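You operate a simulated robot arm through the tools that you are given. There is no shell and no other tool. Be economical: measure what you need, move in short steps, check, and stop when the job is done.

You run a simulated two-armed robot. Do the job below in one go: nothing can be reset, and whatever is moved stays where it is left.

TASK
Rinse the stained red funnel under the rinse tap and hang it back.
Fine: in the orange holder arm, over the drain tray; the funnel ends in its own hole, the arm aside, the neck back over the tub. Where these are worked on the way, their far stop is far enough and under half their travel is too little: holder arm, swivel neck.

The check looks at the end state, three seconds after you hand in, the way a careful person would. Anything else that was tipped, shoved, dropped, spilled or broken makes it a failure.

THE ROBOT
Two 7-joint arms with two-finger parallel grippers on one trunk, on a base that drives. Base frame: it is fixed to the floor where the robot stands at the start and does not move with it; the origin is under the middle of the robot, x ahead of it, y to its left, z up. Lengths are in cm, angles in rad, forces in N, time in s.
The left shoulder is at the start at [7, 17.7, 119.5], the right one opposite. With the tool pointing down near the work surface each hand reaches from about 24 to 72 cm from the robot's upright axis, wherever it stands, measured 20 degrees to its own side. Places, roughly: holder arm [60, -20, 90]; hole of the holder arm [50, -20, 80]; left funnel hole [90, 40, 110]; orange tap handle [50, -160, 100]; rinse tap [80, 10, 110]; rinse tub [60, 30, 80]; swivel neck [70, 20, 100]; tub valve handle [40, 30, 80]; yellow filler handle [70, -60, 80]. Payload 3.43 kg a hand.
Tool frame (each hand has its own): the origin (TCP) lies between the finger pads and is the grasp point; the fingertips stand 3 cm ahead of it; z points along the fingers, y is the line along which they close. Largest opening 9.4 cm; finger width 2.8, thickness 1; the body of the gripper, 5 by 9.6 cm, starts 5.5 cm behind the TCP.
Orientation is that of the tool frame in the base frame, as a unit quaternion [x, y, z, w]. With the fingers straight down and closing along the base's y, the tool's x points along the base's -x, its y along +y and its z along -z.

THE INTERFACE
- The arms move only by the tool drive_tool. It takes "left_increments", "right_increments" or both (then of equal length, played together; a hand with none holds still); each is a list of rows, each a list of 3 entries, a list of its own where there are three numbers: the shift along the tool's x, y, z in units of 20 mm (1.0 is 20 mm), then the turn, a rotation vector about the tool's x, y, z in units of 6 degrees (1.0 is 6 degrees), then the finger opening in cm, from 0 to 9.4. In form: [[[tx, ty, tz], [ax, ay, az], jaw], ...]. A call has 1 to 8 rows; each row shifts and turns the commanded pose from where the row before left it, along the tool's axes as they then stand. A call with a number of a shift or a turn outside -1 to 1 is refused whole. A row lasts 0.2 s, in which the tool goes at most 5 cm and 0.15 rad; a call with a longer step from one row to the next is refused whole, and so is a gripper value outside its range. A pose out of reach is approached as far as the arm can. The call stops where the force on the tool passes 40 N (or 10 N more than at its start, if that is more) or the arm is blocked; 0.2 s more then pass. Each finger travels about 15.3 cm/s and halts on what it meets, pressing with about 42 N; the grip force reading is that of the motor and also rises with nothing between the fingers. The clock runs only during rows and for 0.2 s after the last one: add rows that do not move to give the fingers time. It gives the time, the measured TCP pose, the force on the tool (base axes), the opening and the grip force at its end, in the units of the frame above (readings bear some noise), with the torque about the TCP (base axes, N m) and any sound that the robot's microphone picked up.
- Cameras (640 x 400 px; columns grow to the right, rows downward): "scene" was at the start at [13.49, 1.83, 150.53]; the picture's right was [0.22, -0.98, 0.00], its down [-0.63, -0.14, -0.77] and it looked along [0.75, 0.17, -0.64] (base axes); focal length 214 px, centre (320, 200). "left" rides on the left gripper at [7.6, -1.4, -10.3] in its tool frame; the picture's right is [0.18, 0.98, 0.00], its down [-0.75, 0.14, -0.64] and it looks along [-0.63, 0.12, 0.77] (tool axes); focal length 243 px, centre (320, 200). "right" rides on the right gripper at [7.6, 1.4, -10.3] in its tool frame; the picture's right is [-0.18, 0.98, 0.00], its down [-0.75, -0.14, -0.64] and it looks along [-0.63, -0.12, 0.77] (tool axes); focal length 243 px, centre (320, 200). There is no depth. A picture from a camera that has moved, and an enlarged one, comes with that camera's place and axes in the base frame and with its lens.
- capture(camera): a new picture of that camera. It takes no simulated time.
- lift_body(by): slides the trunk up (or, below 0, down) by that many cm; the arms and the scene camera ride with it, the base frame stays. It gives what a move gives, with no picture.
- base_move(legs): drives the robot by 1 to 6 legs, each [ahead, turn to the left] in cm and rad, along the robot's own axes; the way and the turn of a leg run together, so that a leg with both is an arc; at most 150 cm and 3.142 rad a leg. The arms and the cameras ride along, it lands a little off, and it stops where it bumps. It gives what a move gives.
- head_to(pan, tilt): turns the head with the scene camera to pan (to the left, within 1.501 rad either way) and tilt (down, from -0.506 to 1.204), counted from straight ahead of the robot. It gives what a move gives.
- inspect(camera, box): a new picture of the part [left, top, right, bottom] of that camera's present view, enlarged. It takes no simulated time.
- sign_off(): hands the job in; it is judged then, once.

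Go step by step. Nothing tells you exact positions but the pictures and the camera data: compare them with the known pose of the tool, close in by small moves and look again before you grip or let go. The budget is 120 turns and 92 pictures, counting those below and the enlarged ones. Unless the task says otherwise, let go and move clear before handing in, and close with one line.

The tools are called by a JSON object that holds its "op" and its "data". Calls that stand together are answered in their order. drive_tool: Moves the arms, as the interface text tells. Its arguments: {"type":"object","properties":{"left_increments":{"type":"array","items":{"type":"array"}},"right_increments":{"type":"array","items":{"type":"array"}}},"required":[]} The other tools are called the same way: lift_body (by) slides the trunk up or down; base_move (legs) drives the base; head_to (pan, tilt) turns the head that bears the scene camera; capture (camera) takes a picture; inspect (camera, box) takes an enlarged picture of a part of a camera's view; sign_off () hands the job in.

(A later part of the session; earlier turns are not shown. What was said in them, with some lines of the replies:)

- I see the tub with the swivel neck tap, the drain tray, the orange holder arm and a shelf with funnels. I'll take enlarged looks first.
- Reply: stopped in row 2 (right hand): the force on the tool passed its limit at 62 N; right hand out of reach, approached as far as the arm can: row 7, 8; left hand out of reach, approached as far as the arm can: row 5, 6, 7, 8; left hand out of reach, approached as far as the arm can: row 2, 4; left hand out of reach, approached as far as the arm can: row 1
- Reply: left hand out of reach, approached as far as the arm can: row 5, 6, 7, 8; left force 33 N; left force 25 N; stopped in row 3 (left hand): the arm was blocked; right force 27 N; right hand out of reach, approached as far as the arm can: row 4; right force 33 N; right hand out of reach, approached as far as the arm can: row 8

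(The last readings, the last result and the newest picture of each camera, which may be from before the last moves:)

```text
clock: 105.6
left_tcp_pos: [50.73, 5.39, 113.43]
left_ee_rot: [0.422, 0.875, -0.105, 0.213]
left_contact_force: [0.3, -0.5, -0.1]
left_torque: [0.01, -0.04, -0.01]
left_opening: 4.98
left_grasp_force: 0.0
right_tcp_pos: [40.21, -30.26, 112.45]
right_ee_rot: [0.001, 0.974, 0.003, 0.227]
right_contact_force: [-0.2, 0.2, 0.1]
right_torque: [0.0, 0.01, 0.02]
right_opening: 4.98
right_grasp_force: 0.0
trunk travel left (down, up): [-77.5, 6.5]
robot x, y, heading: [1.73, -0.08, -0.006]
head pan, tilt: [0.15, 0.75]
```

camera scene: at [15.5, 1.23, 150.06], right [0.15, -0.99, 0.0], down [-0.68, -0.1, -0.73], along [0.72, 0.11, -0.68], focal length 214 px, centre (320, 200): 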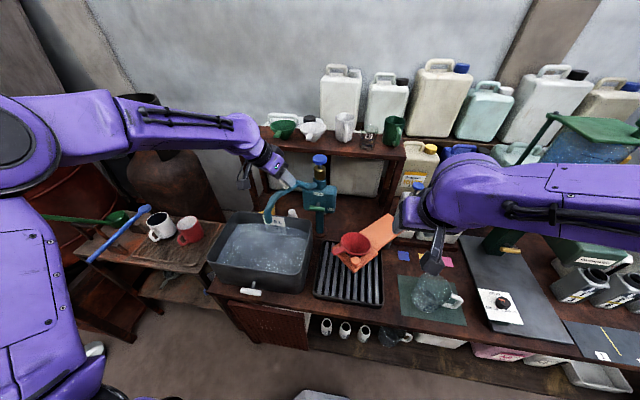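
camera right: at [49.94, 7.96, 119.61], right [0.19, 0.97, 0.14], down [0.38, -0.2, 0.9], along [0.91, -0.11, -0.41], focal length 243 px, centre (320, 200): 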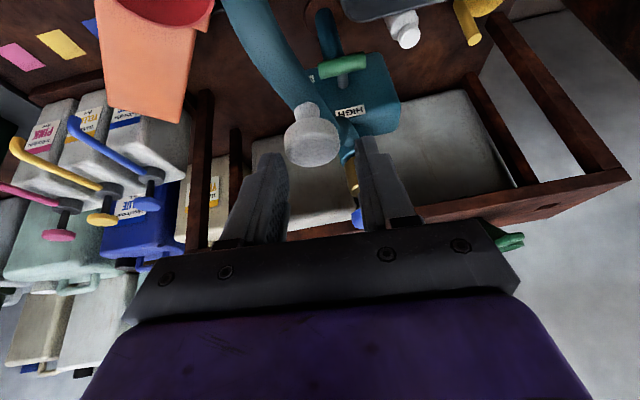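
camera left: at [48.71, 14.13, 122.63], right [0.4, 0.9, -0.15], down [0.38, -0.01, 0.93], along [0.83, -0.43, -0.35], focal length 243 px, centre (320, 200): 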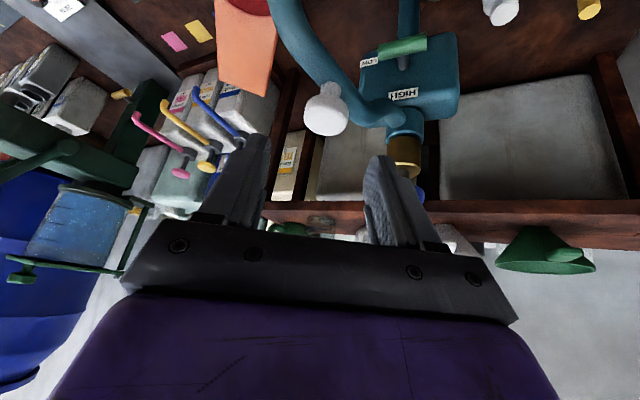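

Left hand is above the approach line to the funnel handle; I'll descend to the pre-grasp point and look.

{"op": "drive_tool", "data": {"left_increments": [[[0.475, 0, 0.903], [0, 0, 0], 5], [[0.475, 0, 0.903], [0, 0, 0], 5], [[0.475, 0, 0.903], [0, 0, 0], 5], [[0.475, 0, 0.903], [0, 0, 0], 5], [[0.475, 0, 0.903], [0, 0, 0], 5], [[0.475, 0, 0.903], [0, 0, 0], 5], [[0.475, 0, 0.903], [0, 0, 0], 5]]}}

{"op": "inspect", "data": {"camera": "left", "box": [210, 60, 430, 240]}}

{"op": "inspect", "data": {"camera": "scene", "box": [310, 200, 400, 280]}}

```text
clock: 107.2
left_tcp_pos: [50.66, 5.55, 99.19]
left_ee_rot: [0.422, 0.875, -0.105, 0.213]
left_contact_force: [-0.1, -0.6, 0.8]
left_torque: [-0.04, 0.0, 0.01]
left_opening: 4.95
left_grasp_force: 0.0
right_tcp_pos: [40.23, -30.21, 112.31]
right_ee_rot: [0.001, 0.974, 0.002, 0.227]
right_contact_force: [0.3, 0.4, 0.2]
right_torque: [-0.02, 0.04, 0.03]
right_opening: 5.01
right_grasp_force: 0.1
trunk travel left (down, up): [-77.5, 6.5]
robot x, y, heading: [2.33, -0.11, -0.006]
head pan, tilt: [0.15, 0.75]
```

```text
2.22 times, centred on (320, 150) of left
camera zoom: at [42.32, 13.66, 104.61], right [0.67, 0.74, -0.09], down [0.35, -0.2, 0.92], along [0.66, -0.64, -0.39], focal length 539 px, centre (320, 311)
```

zoom: 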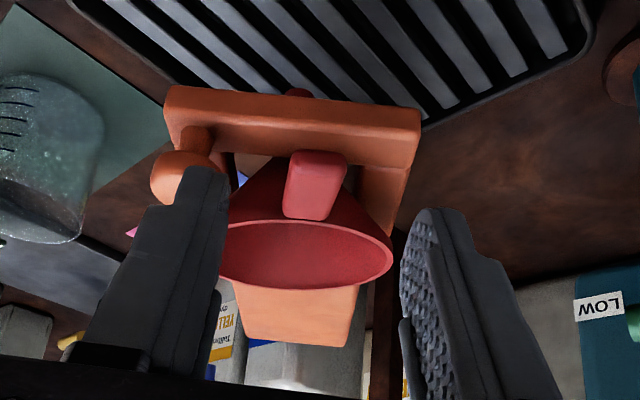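

```text
5.00 times, centred on (355, 240) of scene
camera zoom: at [15.5, 1.17, 150.07], right [0.15, -0.99, 0.0], down [-0.68, -0.1, -0.73], along [0.72, 0.11, -0.68], focal length 1072 px, centre (145, 0)
```

zoom: 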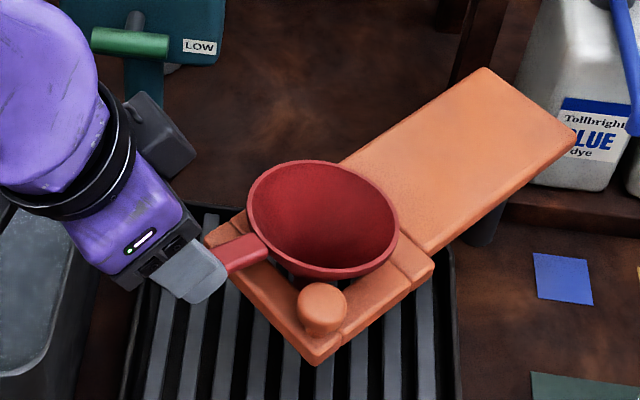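

{"op": "drive_tool", "data": {"left_increments": [[[0, 0, 0.5], [0, 0, 0], 3.7], [[0, 0.02, 0.85], [0, 0, 0], 3.7], [[0, 0.02, 0.85], [0, 0, 0], 3.7], [[0, 0.02, 0.85], [0, 0, 0], 3.7], [[0, 0.02, 0.75], [0, 0, 0], 3.7], [[0, 0, 0], [0, 0, 0], 3.7]]}}

{"op": "inspect", "data": {"camera": "left", "box": [210, 60, 430, 240]}}

```text
clock: 108.6
left_tcp_pos: [52.85, 2.94, 92.44]
left_ee_rot: [0.422, 0.875, -0.106, 0.213]
left_contact_force: [-0.1, 0.7, 0.4]
left_torque: [-0.02, -0.01, -0.04]
left_opening: 3.7
left_grasp_force: 0.1
right_tcp_pos: [40.06, -30.07, 112.38]
right_ee_rot: [0.001, 0.974, 0.003, 0.227]
right_contact_force: [0.5, 0.4, 0.2]
right_torque: [0.05, 0.01, 0.0]
right_opening: 4.95
right_grasp_force: 0.1
trunk travel left (down, up): [-77.5, 6.5]
robot x, y, heading: [1.77, -0.17, 0.002]
head pan, tilt: [0.15, 0.75]
```

```text
2.22 times, centred on (320, 150) of left
camera zoom: at [44.6, 11.1, 97.9], right [0.67, 0.74, -0.09], down [0.35, -0.2, 0.92], along [0.66, -0.64, -0.39], focal length 539 px, centre (320, 311)
```

zoom: 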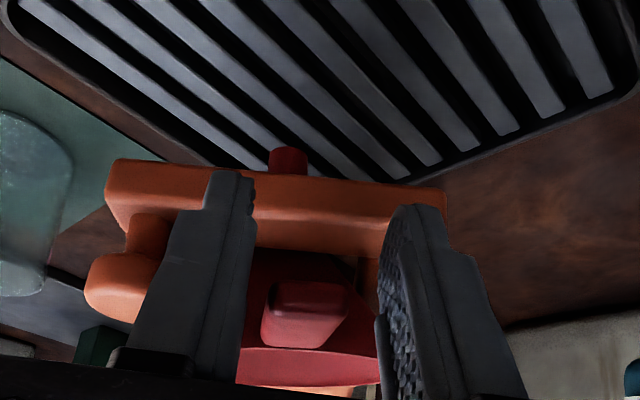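

{"op": "drive_tool", "data": {"left_increments": [[[-0.1, -0.1, -0.2], [0, 0, 0], 3.7], [[0, 0, 0], [0, 0, 0], 2.5], [[0, 0, 0], [0, 0, 0], 1], [[0, 0, 0], [0, 0, 0], 1], [[0, 0, 0], [0, 0, 0], 1]]}}

{"op": "drive_tool", "data": {"left_increments": [[[-0.233, 0, -0.442], [0, 0, 0], 1], [[-0.46, 0, -0.88], [0, 0, 0], 1], [[-0.46, 0, -0.88], [0, 0, 0], 1], [[-0.46, 0, -0.88], [0, 0, 0], 1], [[-0.46, 0, -0.88], [0, 0, 0], 1], [[-0.46, 0, -0.88], [0, 0, 0], 1], [[-0.46, 0, -0.88], [0, 0, 0], 1], [[-0.46, 0, -0.88], [0, 0, 0], 1]]}}

{"op": "capture", "data": {"camera": "scene"}}

```text
clock: 109.8
left_tcp_pos: [52.83, 2.84, 92.95]
left_ee_rot: [0.422, 0.875, -0.106, 0.213]
left_contact_force: [2.7, -2.9, 8.1]
left_torque: [-0.6, -0.2, 0.24]
left_opening: 1.92
left_grasp_force: 42.3
right_tcp_pos: [40.15, -30.32, 112.35]
right_ee_rot: [0.001, 0.974, 0.003, 0.227]
right_contact_force: [0.0, -0.2, 0.1]
right_torque: [-0.01, -0.02, 0.01]
right_opening: 5.01
right_grasp_force: 0.1
trunk travel left (down, up): [-77.5, 6.5]
robot x, y, heading: [1.87, 0.0, -0.002]
head pan, tilt: [0.15, 0.75]
```

```text
clock: 111.6
left_tcp_pos: [52.81, 2.77, 107.84]
left_ee_rot: [0.422, 0.875, -0.106, 0.212]
left_contact_force: [-0.6, -0.4, -0.2]
left_torque: [0.02, 0.0, 0.02]
left_opening: 1.94
left_grasp_force: 41.8
right_tcp_pos: [40.12, -30.07, 112.34]
right_ee_rot: [0.0, 0.974, 0.003, 0.227]
right_contact_force: [0.4, 0.3, 0.5]
right_torque: [0.0, 0.02, -0.01]
right_opening: 4.96
right_grasp_force: 0.1
trunk travel left (down, up): [-77.5, 6.5]
robot x, y, heading: [2.25, -0.0, 0.001]
head pan, tilt: [0.15, 0.75]
```

```text
8 pictures are left
camera scene: at [15.36, 1.19, 150.08], right [0.15, -0.99, 0.0], down [-0.67, -0.1, -0.73], along [0.72, 0.11, -0.68], focal length 214 px, centre (320, 200)
```

scene: 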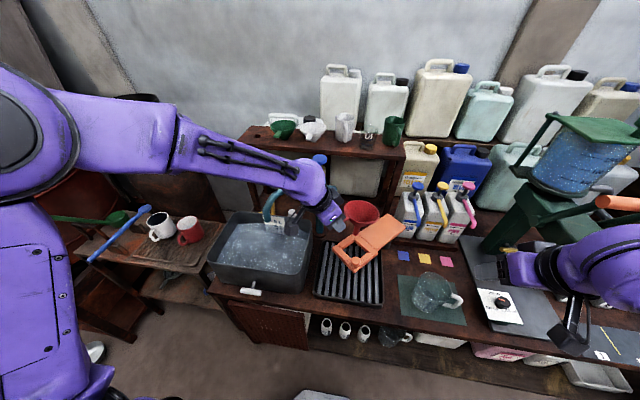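

{"op": "drive_tool", "data": {"left_increments": [[[-0.257, 0.268, -0.89], [0, 0, 0], 1], [[-0.257, 0.268, -0.89], [0, 0, 0], 1], [[-0.257, 0.268, -0.89], [0, 0, 0], 1], [[-0.257, 0.268, -0.89], [0, 0, 0], 1], [[-0.257, 0.268, -0.89], [0, 0, 0], 1], [[-0.257, 0.268, -0.89], [0, 0, 0], 1], [[-0.257, 0.268, -0.89], [0, 0, 0], 1], [[-0.257, 0.268, -0.89], [0, 0, 0], 1]]}}

{"op": "drive_tool", "data": {"left_increments": [[[0.82, 0.894, -0.859], [0, 0, 0], 1], [[0.82, 0.894, -0.859], [0, 0, 0], 1], [[0.82, 0.894, -0.859], [0, 0, 0], 1], [[0.82, 0.894, -0.859], [0, 0, 0], 1], [[0.82, 0.894, -0.859], [0, 0, 0], 1], [[0.82, 0.894, -0.859], [0, 0, 0], 1], [[0.82, 0.894, -0.859], [0, 0, 0], 1], [[0.82, 0.894, -0.859], [0, 0, 0], 1]]}}

```text
clock: 113.4
left_tcp_pos: [54.36, 7.87, 122.31]
left_ee_rot: [0.422, 0.875, -0.105, 0.213]
left_contact_force: [0.0, 0.0, 0.0]
left_torque: [0.04, 0.01, 0.03]
left_opening: 1.89
left_grasp_force: 41.8
right_tcp_pos: [40.17, -30.02, 112.42]
right_ee_rot: [0.002, 0.974, 0.002, 0.228]
right_contact_force: [-0.8, 0.4, -0.5]
right_torque: [-0.01, 0.01, 0.03]
right_opening: 4.99
right_grasp_force: 0.1
trunk travel left (down, up): [-77.5, 6.5]
robot x, y, heading: [2.33, 0.23, -0.002]
head pan, tilt: [0.15, 0.75]
```

```text
clock: 115.2
left_tcp_pos: [54.56, 31.0, 128.4]
left_ee_rot: [0.422, 0.875, -0.105, 0.213]
left_contact_force: [-0.3, 0.6, -0.7]
left_torque: [-0.01, 0.01, 0.0]
left_opening: 1.9
left_grasp_force: 41.7
right_tcp_pos: [40.09, -30.02, 112.35]
right_ee_rot: [0.001, 0.974, 0.002, 0.227]
right_contact_force: [-0.2, 0.1, -0.3]
right_torque: [-0.01, 0.01, 0.01]
right_opening: 5.02
right_grasp_force: 0.1
trunk travel left (down, up): [-77.5, 6.5]
robot x, y, heading: [2.16, 0.2, -0.003]
head pan, tilt: [0.15, 0.75]
```

{"op": "drive_tool", "data": {"left_increments": [[[0, 0, 0], [-0.49, 0, -0.963], 1], [[0, 0, 0], [-0.49, 0, -0.963], 1], [[0, 0, 0], [-0.49, 0, -0.963], 1], [[0, 0, 0], [-0.49, 0, -0.963], 1], [[0, 0, 0], [-0.49, 0, -0.963], 1], [[0, 0, 0], [-0.49, 0, -0.963], 1], [[0, 0, 0], [-0.49, 0, -0.963], 1], [[0, 0, 0], [-0.49, 0, -0.963], 1]], "right_increments": [[[0.2, 0, -0.5], [0, 0, 0], 5], [[0.2, 0, -0.5], [0, 0, 0], 5], [[0.2, 0, -0.5], [0, 0, 0], 5], [[0.2, 0, -0.5], [0, 0, 0], 5], [[0.2, 0, -0.5], [0, 0, 0], 5], [[0.2, 0, -0.5], [0, 0, 0], 5], [[0.2, 0, -0.5], [0, 0, 0], 5], [[0.2, 0, -0.5], [0, 0, 0], 5]]}}

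{"op": "base_move", "data": {"legs": [[10, 0]]}}

```text
clock: 117.0
left_tcp_pos: [54.5, 30.72, 128.28]
left_ee_rot: [-0.005, 0.972, -0.003, 0.234]
left_contact_force: [0.2, 0.2, -0.4]
left_torque: [-0.02, 0.03, -0.01]
left_opening: 1.89
left_grasp_force: 42.4
right_tcp_pos: [35.46, -30.75, 119.23]
right_ee_rot: [0.001, 0.974, 0.003, 0.227]
right_contact_force: [-0.6, -0.5, 0.2]
right_torque: [-0.04, 0.02, 0.0]
right_opening: 4.98
right_grasp_force: 0.1
right hand out of reach, approached as far as the arm can: row 1, 2, 3, 5, 7
trunk travel left (down, up): [-77.5, 6.5]
robot x, y, heading: [2.31, -0.16, -0.002]
head pan, tilt: [0.15, 0.75]
```

```text
clock: 118.2
left_tcp_pos: [64.3, 30.84, 128.41]
left_ee_rot: [-0.003, 0.973, -0.005, 0.233]
left_contact_force: [0.1, -1.1, 0.4]
left_torque: [0.02, 0.01, 0.01]
left_opening: 1.87
left_grasp_force: 41.5
right_tcp_pos: [45.24, -30.62, 119.28]
right_ee_rot: [-0.001, 0.974, 0.003, 0.228]
right_contact_force: [-0.3, -0.1, 0.0]
right_torque: [0.01, 0.01, 0.0]
right_opening: 4.99
right_grasp_force: 0.1
trunk travel left (down, up): [-77.5, 6.5]
robot x, y, heading: [11.7, -0.11, -0.002]
head pan, tilt: [0.15, 0.75]
```

{"op": "drive_tool", "data": {"left_increments": [[[-0.975, 0.6, 0.427], [0, 0, 0], 1], [[-0.975, 0.6, 0.427], [0, 0, 0], 1], [[-0.975, 0.6, 0.427], [0, 0, 0], 1], [[-0.975, 0.6, 0.427], [0, 0, 0], 1], [[-0.975, 0.6, 0.427], [0, 0, 0], 1], [[-0.975, 0.6, 0.427], [0, 0, 0], 1], [[-0.975, 0, 0.427], [0, 0, 0], 1], [[-0.975, 0, 0.427], [0, -0.8, 0], 1]]}}

{"op": "inspect", "data": {"camera": "scene", "box": [200, 80, 310, 160]}}

```text
clock: 120.0
left_tcp_pos: [81.47, 38.33, 129.25]
left_ee_rot: [-0.004, 0.961, -0.005, 0.276]
left_contact_force: [-0.9, 0.5, -0.8]
left_torque: [-0.01, 0.04, -0.02]
left_opening: 1.92
left_grasp_force: 42.3
right_tcp_pos: [45.45, -30.54, 119.2]
right_ee_rot: [0.001, 0.974, 0.003, 0.227]
right_contact_force: [-0.2, 0.2, -1.2]
right_torque: [-0.02, 0.03, 0.01]
right_opening: 5.01
right_grasp_force: 0.1
trunk travel left (down, up): [-77.5, 6.5]
robot x, y, heading: [11.63, -0.11, 0.001]
head pan, tilt: [0.15, 0.75]
```

```text
5.00 times, centred on (255, 120) of scene
camera zoom: at [25.42, 1.19, 150.07], right [0.15, -0.99, 0.0], down [-0.67, -0.1, -0.73], along [0.72, 0.11, -0.68], focal length 1072 px, centre (645, 600)
```

zoom: 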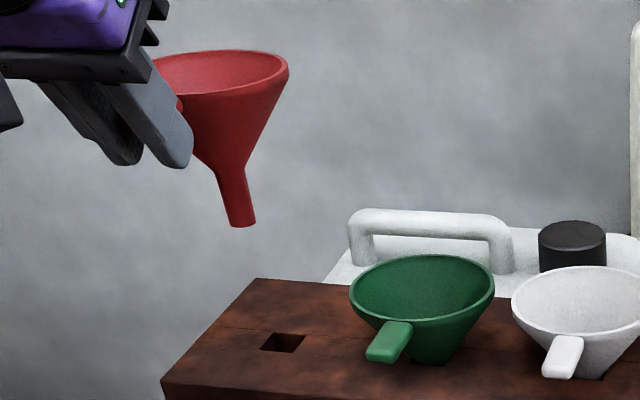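

{"op": "drive_tool", "data": {"left_increments": [[[0.34, 0.04, 0.93], [0, 0, 0], 1], [[0.34, 0.04, 0.93], [0, 0, 0], 1], [[0.34, 0.04, 0.93], [0, 0, 0], 1], [[0.34, 0.04, 0.85], [0, 0, 0], 1], [[0, 0, 0], [0, 0, 0], 1]]}}

{"op": "inspect", "data": {"camera": "left", "box": [240, 40, 400, 160]}}

{"op": "inspect", "data": {"camera": "scene", "box": [205, 100, 275, 160]}}

```text
clock: 121.2
left_tcp_pos: [82.82, 38.43, 121.83]
left_ee_rot: [-0.004, 0.961, -0.004, 0.275]
left_contact_force: [0.0, -0.3, -0.9]
left_torque: [-0.02, 0.03, 0.0]
left_opening: 1.91
left_grasp_force: 41.8
right_tcp_pos: [45.39, -30.53, 119.17]
right_ee_rot: [0.0, 0.974, 0.004, 0.227]
right_contact_force: [0.0, 0.1, 0.3]
right_torque: [0.01, 0.0, 0.01]
right_opening: 5.01
right_grasp_force: 0.1
trunk travel left (down, up): [-77.5, 6.5]
robot x, y, heading: [11.99, -0.05, -0.004]
head pan, tilt: [0.15, 0.75]
```

```text
3.33 times, centred on (320, 100) of left
camera zoom: at [70.96, 37.02, 126.3], right [-0.16, 0.98, -0.11], down [0.3, 0.15, 0.94], along [0.94, 0.12, -0.32], focal length 809 px, centre (320, 533)
```

zoom: 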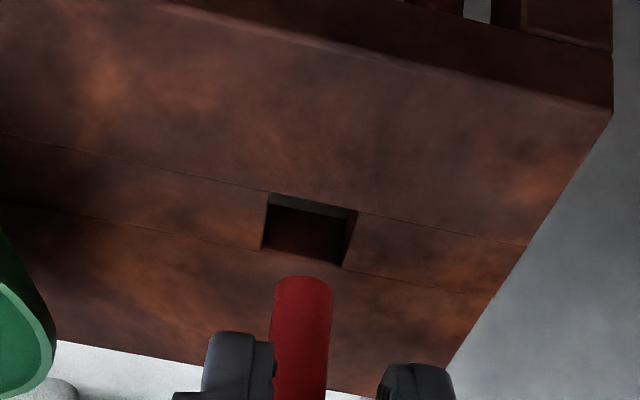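

```text
6.67 times, centred on (240, 130) of scene
camera zoom: at [25.36, 1.19, 150.07], right [0.15, -0.99, 0.0], down [-0.67, -0.1, -0.73], along [0.72, 0.11, -0.68], focal length 1430 px, centre (853, 667)
```

zoom: 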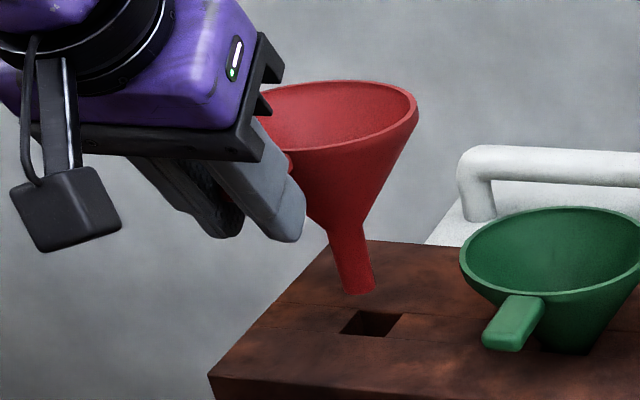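

{"op": "drive_tool", "data": {"left_increments": [[[0.38, 0, 0.67], [0, 0, 0], 1], [[0.395, 0, 0.667], [0, 0, 0], 1], [[0.395, 0, 0.667], [0, 0, 0], 1], [[0.35, 0, 0.58], [0, 0, 0], 1], [[0, 0, 0], [0, 0, 0], 1]]}}

```text
clock: 122.4
left_tcp_pos: [83.1, 38.32, 115.96]
left_ee_rot: [-0.004, 0.961, -0.004, 0.275]
left_contact_force: [-2.8, -0.4, 3.0]
left_torque: [-0.02, -0.02, -0.04]
left_opening: 1.86
left_grasp_force: 42.1
right_tcp_pos: [45.36, -30.65, 119.14]
right_ee_rot: [0.0, 0.974, 0.003, 0.227]
right_contact_force: [0.6, -0.4, -0.5]
right_torque: [0.0, 0.0, 0.03]
right_opening: 4.98
right_grasp_force: 0.0
trunk travel left (down, up): [-77.5, 6.5]
robot x, y, heading: [11.74, 0.11, -0.001]
head pan, tilt: [0.15, 0.75]
```

{"op": "drive_tool", "data": {"left_increments": [[[0.08, 0, 0.13], [0, 0, 0], 1], [[0.08, 0, 0.13], [0, 0, 0], 1], [[0, 0, 0], [0, 0, 0], 1]]}}

{"op": "inspect", "data": {"camera": "scene", "box": [205, 110, 295, 170]}}

```text
clock: 123.2
left_tcp_pos: [82.83, 38.32, 115.49]
left_ee_rot: [-0.005, 0.961, -0.003, 0.278]
left_contact_force: [-5.5, -0.2, 12.9]
left_torque: [-0.03, -0.98, -0.07]
left_opening: 1.87
left_grasp_force: 41.8
right_tcp_pos: [45.2, -30.72, 119.27]
right_ee_rot: [0.0, 0.974, 0.003, 0.228]
right_contact_force: [0.4, 0.0, 0.5]
right_torque: [0.02, 0.0, 0.02]
right_opening: 5.01
right_grasp_force: 0.1
trunk travel left (down, up): [-77.5, 6.5]
robot x, y, heading: [12.37, -0.28, 0.004]
head pan, tilt: [0.15, 0.75]
```

```text
6.67 times, centred on (250, 140) of scene
camera zoom: at [24.9, 1.04, 150.13], right [0.15, -0.99, 0.0], down [-0.67, -0.1, -0.73], along [0.73, 0.11, -0.68], focal length 1430 px, centre (787, 600)
```

zoom: 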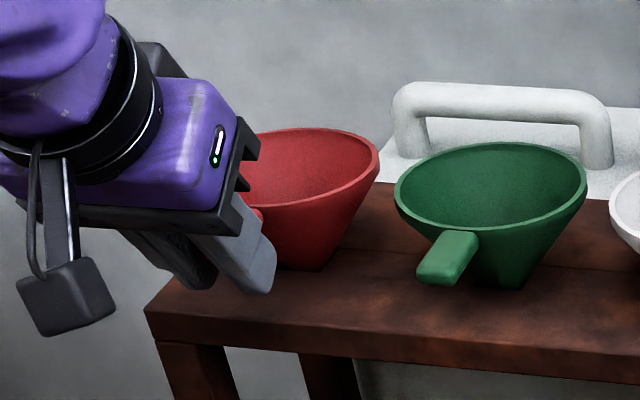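

{"op": "drive_tool", "data": {"left_increments": [[[0, 0, 0], [0, 0, 0], 2.6], [[0, 0, 0], [0, 0, 0], 4], [[0, 0, 0], [0, 0, 0], 4.5], [[0, 0, -0.8], [0, 0, 0], 4.5], [[0, 0, -0.9], [0, 0, 0], 4.5], [[0, 0, -0.9], [0, 0, 0], 4.5], [[0, 0, -0.9], [0, 0, 0], 4.5], [[0, 0, -0.9], [0, 0, 0], 4.5]]}}

{"op": "inspect", "data": {"camera": "scene", "box": [205, 110, 295, 170]}}

```text
clock: 125.0
left_tcp_pos: [78.31, 38.33, 122.67]
left_ee_rot: [-0.005, 0.962, -0.004, 0.275]
left_contact_force: [-0.3, -0.1, -0.4]
left_torque: [0.0, -0.01, 0.0]
left_opening: 4.48
left_grasp_force: 0.0
right_tcp_pos: [45.36, -30.76, 119.22]
right_ee_rot: [0.0, 0.974, 0.003, 0.226]
right_contact_force: [-0.7, 0.2, 0.7]
right_torque: [-0.01, 0.01, 0.0]
right_opening: 5.0
right_grasp_force: 0.0
trunk travel left (down, up): [-77.5, 6.5]
robot x, y, heading: [12.24, 0.17, -0.004]
head pan, tilt: [0.15, 0.75]
```

```text
6.67 times, centred on (250, 140) of scene
camera zoom: at [25.26, 1.15, 150.08], right [0.15, -0.99, 0.0], down [-0.67, -0.1, -0.73], along [0.72, 0.11, -0.68], focal length 1430 px, centre (787, 600)
```

zoom: 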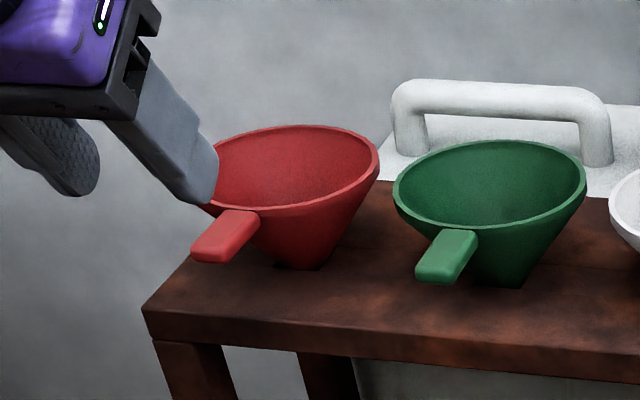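

{"op": "drive_tool", "data": {"right_increments": [[[0, 1, 0], [0, 0.9, 0], 5.5], [[0, 1, 0], [0, 0.9, 0], 5.5], [[0, 1, 0], [0, 0.9, 0], 5.5], [[0, 1, 0], [0, 0.9, 0], 5.5], [[0, 1, 0], [0, 0.87, 0], 5.5], [[0, 1, 0], [0, 0, 0], 5.5], [[0, 1, 0], [0, 0, 0], 5.5]], "left_increments": [[[0, 0, -0.9], [0, 0, 0], 5], [[0.5, 0, -0.5], [0, 0, 0], 5], [[0.5, 0, -0.5], [0, 0, 0], 5], [[0.5, 0, -0.5], [0, 0, 0], 5], [[0, 0, 0], [0, 0, 0], 5], [[0, 0, 0], [0, 0, 0], 5], [[0, 0, 0], [0, 0, 0], 5]]}}

```text
clock: 126.6
left_tcp_pos: [73.27, 38.51, 124.99]
left_ee_rot: [-0.004, 0.962, -0.004, 0.274]
left_contact_force: [-0.2, 0.4, 0.0]
left_torque: [-0.02, 0.01, -0.04]
left_opening: 5.02
left_grasp_force: 0.1
right_tcp_pos: [45.41, -16.43, 119.46]
right_ee_rot: [0.0, 1.0, 0.002, -0.005]
right_contact_force: [0.6, 0.3, 0.0]
right_torque: [-0.03, -0.05, 0.01]
right_opening: 5.51
right_grasp_force: 0.1
trunk travel left (down, up): [-77.5, 6.5]
robot x, y, heading: [11.96, 0.07, 0.004]
head pan, tilt: [0.15, 0.75]
```

{"op": "drive_tool", "data": {"right_increments": [[[-0.3875, 0.8, 1], [0, 0, 0], 6], [[-0.3875, 0.8, 1], [0, 0, 0], 6], [[-0.3875, 0.8, 1], [0, 0, 0], 6], [[-0.3875, 0.8, 1], [0, 0, 0], 6], [[-0.3875, 0.8, 1], [0, 0, 0], 6], [[-0.3875, 0.8, 1], [0, 0, 0], 6], [[-0.3875, 0.8, 1], [0, 0, 0], 6], [[-0.3875, 0.8, 1], [0, 0, 0], 6]]}}

{"op": "capture", "data": {"camera": "right"}}

```text
clock: 128.4
left_tcp_pos: [73.29, 38.61, 125.0]
left_ee_rot: [-0.004, 0.962, -0.005, 0.274]
left_contact_force: [-0.1, 0.2, 0.2]
left_torque: [-0.02, 0.01, 0.01]
left_opening: 5.0
left_grasp_force: 0.0
right_tcp_pos: [51.66, -3.35, 103.29]
right_ee_rot: [-0.001, 1.0, 0.003, -0.005]
right_contact_force: [0.7, 0.0, -1.5]
right_torque: [0.0, -0.01, 0.0]
right_opening: 5.99
right_grasp_force: 0.0
trunk travel left (down, up): [-77.5, 6.5]
robot x, y, heading: [12.35, -0.11, 0.0]
head pan, tilt: [0.15, 0.75]
```

```text
2 pictures are left
camera right: at [44.11, -2.17, 113.63], right [0.18, 0.98, 0.0], down [0.76, -0.14, 0.63], along [0.62, -0.11, -0.77], focal length 243 px, centre (320, 200)
```

right: 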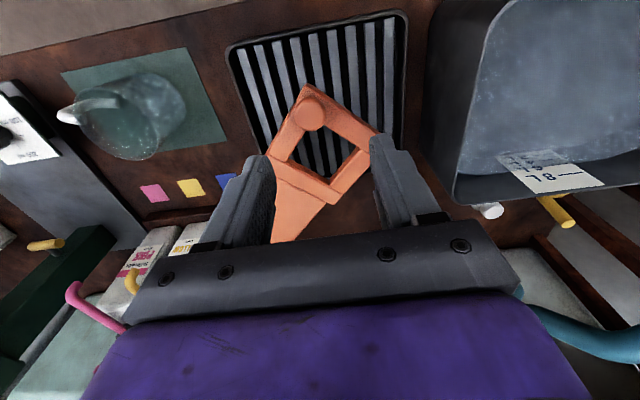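

{"op": "drive_tool", "data": {"right_increments": [[[0.04, -0.25, 0.9], [0, 0, 0], 6], [[0.04, -0.2, 1], [0, 0, 0], 6], [[0.04, 0, 1], [0, 0, 0], 6], [[0.04, 0, 1], [0, 0, 0], 6], [[0.04, 0, 1], [0, 0, 0], 6], [[0, 0, 0], [0, 0, 0], 3.5], [[0, 0, 0], [0, 0, 0], 1], [[0, 0, 0], [0, 0, 0], 1]]}}

```text
clock: 130.2
left_tcp_pos: [73.53, 38.45, 125.03]
left_ee_rot: [-0.004, 0.962, -0.005, 0.275]
left_contact_force: [-0.1, -0.7, -0.7]
left_torque: [-0.04, -0.01, -0.01]
left_opening: 5.0
left_grasp_force: 0.0
right_tcp_pos: [51.06, -4.62, 93.48]
right_ee_rot: [0.0, 1.0, 0.002, -0.005]
right_contact_force: [0.2, 1.5, -4.1]
right_torque: [-0.08, -0.71, 0.15]
right_opening: 2.86
right_grasp_force: 44.9
trunk travel left (down, up): [-77.5, 6.5]
robot x, y, heading: [11.92, 0.21, -0.004]
head pan, tilt: [0.15, 0.75]
```

{"op": "drive_tool", "data": {"right_increments": [[[0.495, -0.805, 0], [0, 0, 0], 1], [[0.43, -0.845, 0], [0, 0, 0], 1], [[0.365, -0.875, 0], [0, 0, 0], 1], [[0.3, -0.9, 0], [0, 0, 0], 1], [[0.22, -0.925, 0], [0, 0, 0], 1]]}}

{"op": "drive_tool", "data": {"right_increments": [[[0.155, -0.935, 0], [0, 0, 0], 1], [[0.075, -0.945, 0], [0, 0, 0], 1], [[0, -0.945, 0], [0, 0, 0], 1], [[-0.07, -0.95, 0], [0, 0, 0], 1], [[-0.12, -0.79, 0], [0, 0, 0], 1]]}}

```text
clock: 131.4
left_tcp_pos: [73.36, 38.34, 125.1]
left_ee_rot: [-0.004, 0.961, -0.004, 0.275]
left_contact_force: [-0.1, 0.2, -0.3]
left_torque: [0.01, 0.03, 0.01]
left_opening: 5.02
left_grasp_force: 0.1
right_tcp_pos: [47.37, -13.23, 93.48]
right_ee_rot: [0.001, 1.0, 0.003, -0.005]
right_contact_force: [-1.0, 1.3, -4.0]
right_torque: [-0.07, 0.29, 0.2]
right_opening: 2.91
right_grasp_force: 44.7
trunk travel left (down, up): [-77.5, 6.5]
robot x, y, heading: [11.8, -0.01, -0.002]
head pan, tilt: [0.15, 0.75]
```

```text
clock: 132.6
left_tcp_pos: [73.22, 38.28, 125.15]
left_ee_rot: [-0.005, 0.961, -0.005, 0.275]
left_contact_force: [-0.2, 1.0, -0.3]
left_torque: [0.02, 0.0, -0.05]
left_opening: 5.01
left_grasp_force: 0.1
right_tcp_pos: [47.32, -22.61, 93.57]
right_ee_rot: [0.0, 1.0, 0.003, -0.003]
right_contact_force: [-4.0, 0.3, 5.2]
right_torque: [0.01, 0.32, 0.33]
right_opening: 2.92
right_grasp_force: 44.6
trunk travel left (down, up): [-77.5, 6.5]
robot x, y, heading: [12.23, 0.02, 0.004]
head pan, tilt: [0.15, 0.75]
```

The holder arm is back at its original spot; I release, rise, and look.

{"op": "drive_tool", "data": {"right_increments": [[[0, 0, 0], [0, 0, 0], 4], [[0, 0, 0], [0, 0, 0], 6], [[0, 0, -1], [0, 0, 0], 6], [[0, 0, -1], [0, 0, 0], 6], [[0, 0, -1], [0, 0, 0], 6], [[0, 0, -1], [0, 0, 0], 6], [[0, 0, -1], [0, 0, 0], 6], [[0, 0, -1], [0, 0, 0], 6]], "left_increments": [[[0.5, 0, -0.6], [0, 0, 0], 5], [[0.5, 0, -0.6], [0, 0, 0], 5], [[0.5, 0, -0.6], [0, 0, 0], 5], [[0.5, 0.5, -0.6], [0, 0, 0], 5], [[0, 0.5, 0], [0, 0, 0], 5], [[0, 0.5, 0], [0, 0, 0], 5], [[0, 0.5, 0], [0, 0, 0], 5], [[0, 0, 0], [0, 0, 0], 5]]}}

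{"op": "drive_tool", "data": {"right_increments": [[[0.4, -0.9, -1], [0, 0, 0], 6], [[0.4, -0.9, -1], [0, 0, 0], 6], [[0.4, -0.9, -1], [0, 0, 0], 6], [[0.4, -0.9, -1], [0, 0, 0], 6], [[0.2, -0.5, -1], [0, 0, 0], 6], [[0, 0, -1], [0, 0, 0], 6]]}}

{"op": "capture", "data": {"camera": "scene"}}

```text
clock: 134.4
left_tcp_pos: [67.44, 42.25, 127.19]
left_ee_rot: [-0.004, 0.961, -0.004, 0.275]
left_contact_force: [0.2, -0.4, 0.0]
left_torque: [0.0, 0.02, -0.01]
left_opening: 4.98
left_grasp_force: 0.0
right_tcp_pos: [47.45, -22.52, 105.46]
right_ee_rot: [-0.001, 1.0, 0.003, -0.004]
right_contact_force: [-0.1, -0.8, -0.9]
right_torque: [0.03, 0.01, 0.01]
right_opening: 5.99
right_grasp_force: 0.1
trunk travel left (down, up): [-77.5, 6.5]
robot x, y, heading: [12.02, -0.15, -0.006]
head pan, tilt: [0.15, 0.75]
```

```text
clock: 135.8
left_tcp_pos: [67.25, 42.54, 126.92]
left_ee_rot: [-0.005, 0.961, -0.005, 0.275]
left_contact_force: [0.0, 0.3, 0.5]
left_torque: [0.02, 0.01, -0.02]
left_opening: 5.0
left_grasp_force: 0.0
right_tcp_pos: [43.87, -30.56, 117.55]
right_ee_rot: [0.0, 1.0, 0.003, -0.005]
right_contact_force: [-0.4, -0.3, 0.2]
right_torque: [0.01, 0.01, 0.0]
right_opening: 6.0
right_grasp_force: 0.1
trunk travel left (down, up): [-77.5, 6.5]
robot x, y, heading: [12.02, 0.07, -0.006]
head pan, tilt: [0.15, 0.75]
```

```text
1 pictures are left
camera scene: at [25.38, 1.4, 150.07], right [0.15, -0.99, 0.0], down [-0.67, -0.1, -0.73], along [0.72, 0.11, -0.68], focal length 214 px, centre (320, 200)
```

scene: 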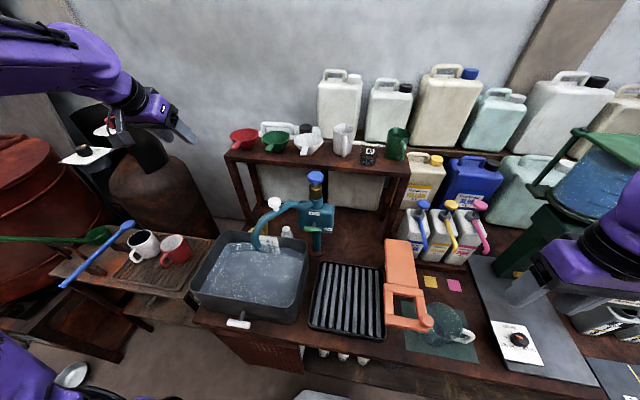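

The clean red funnel is back in its own hole, the holder arm is aside, the neck is over the tub, the tap is off and both hands are clear, so I'm handing in.

{"op": "sign_off", "data": {}}

```text
The job is handed in.
```

The red funnel is rinsed clean and back in its own hole, leaning slightly; the tap is off, the holder arm is aside, and the neck is back over the tub.
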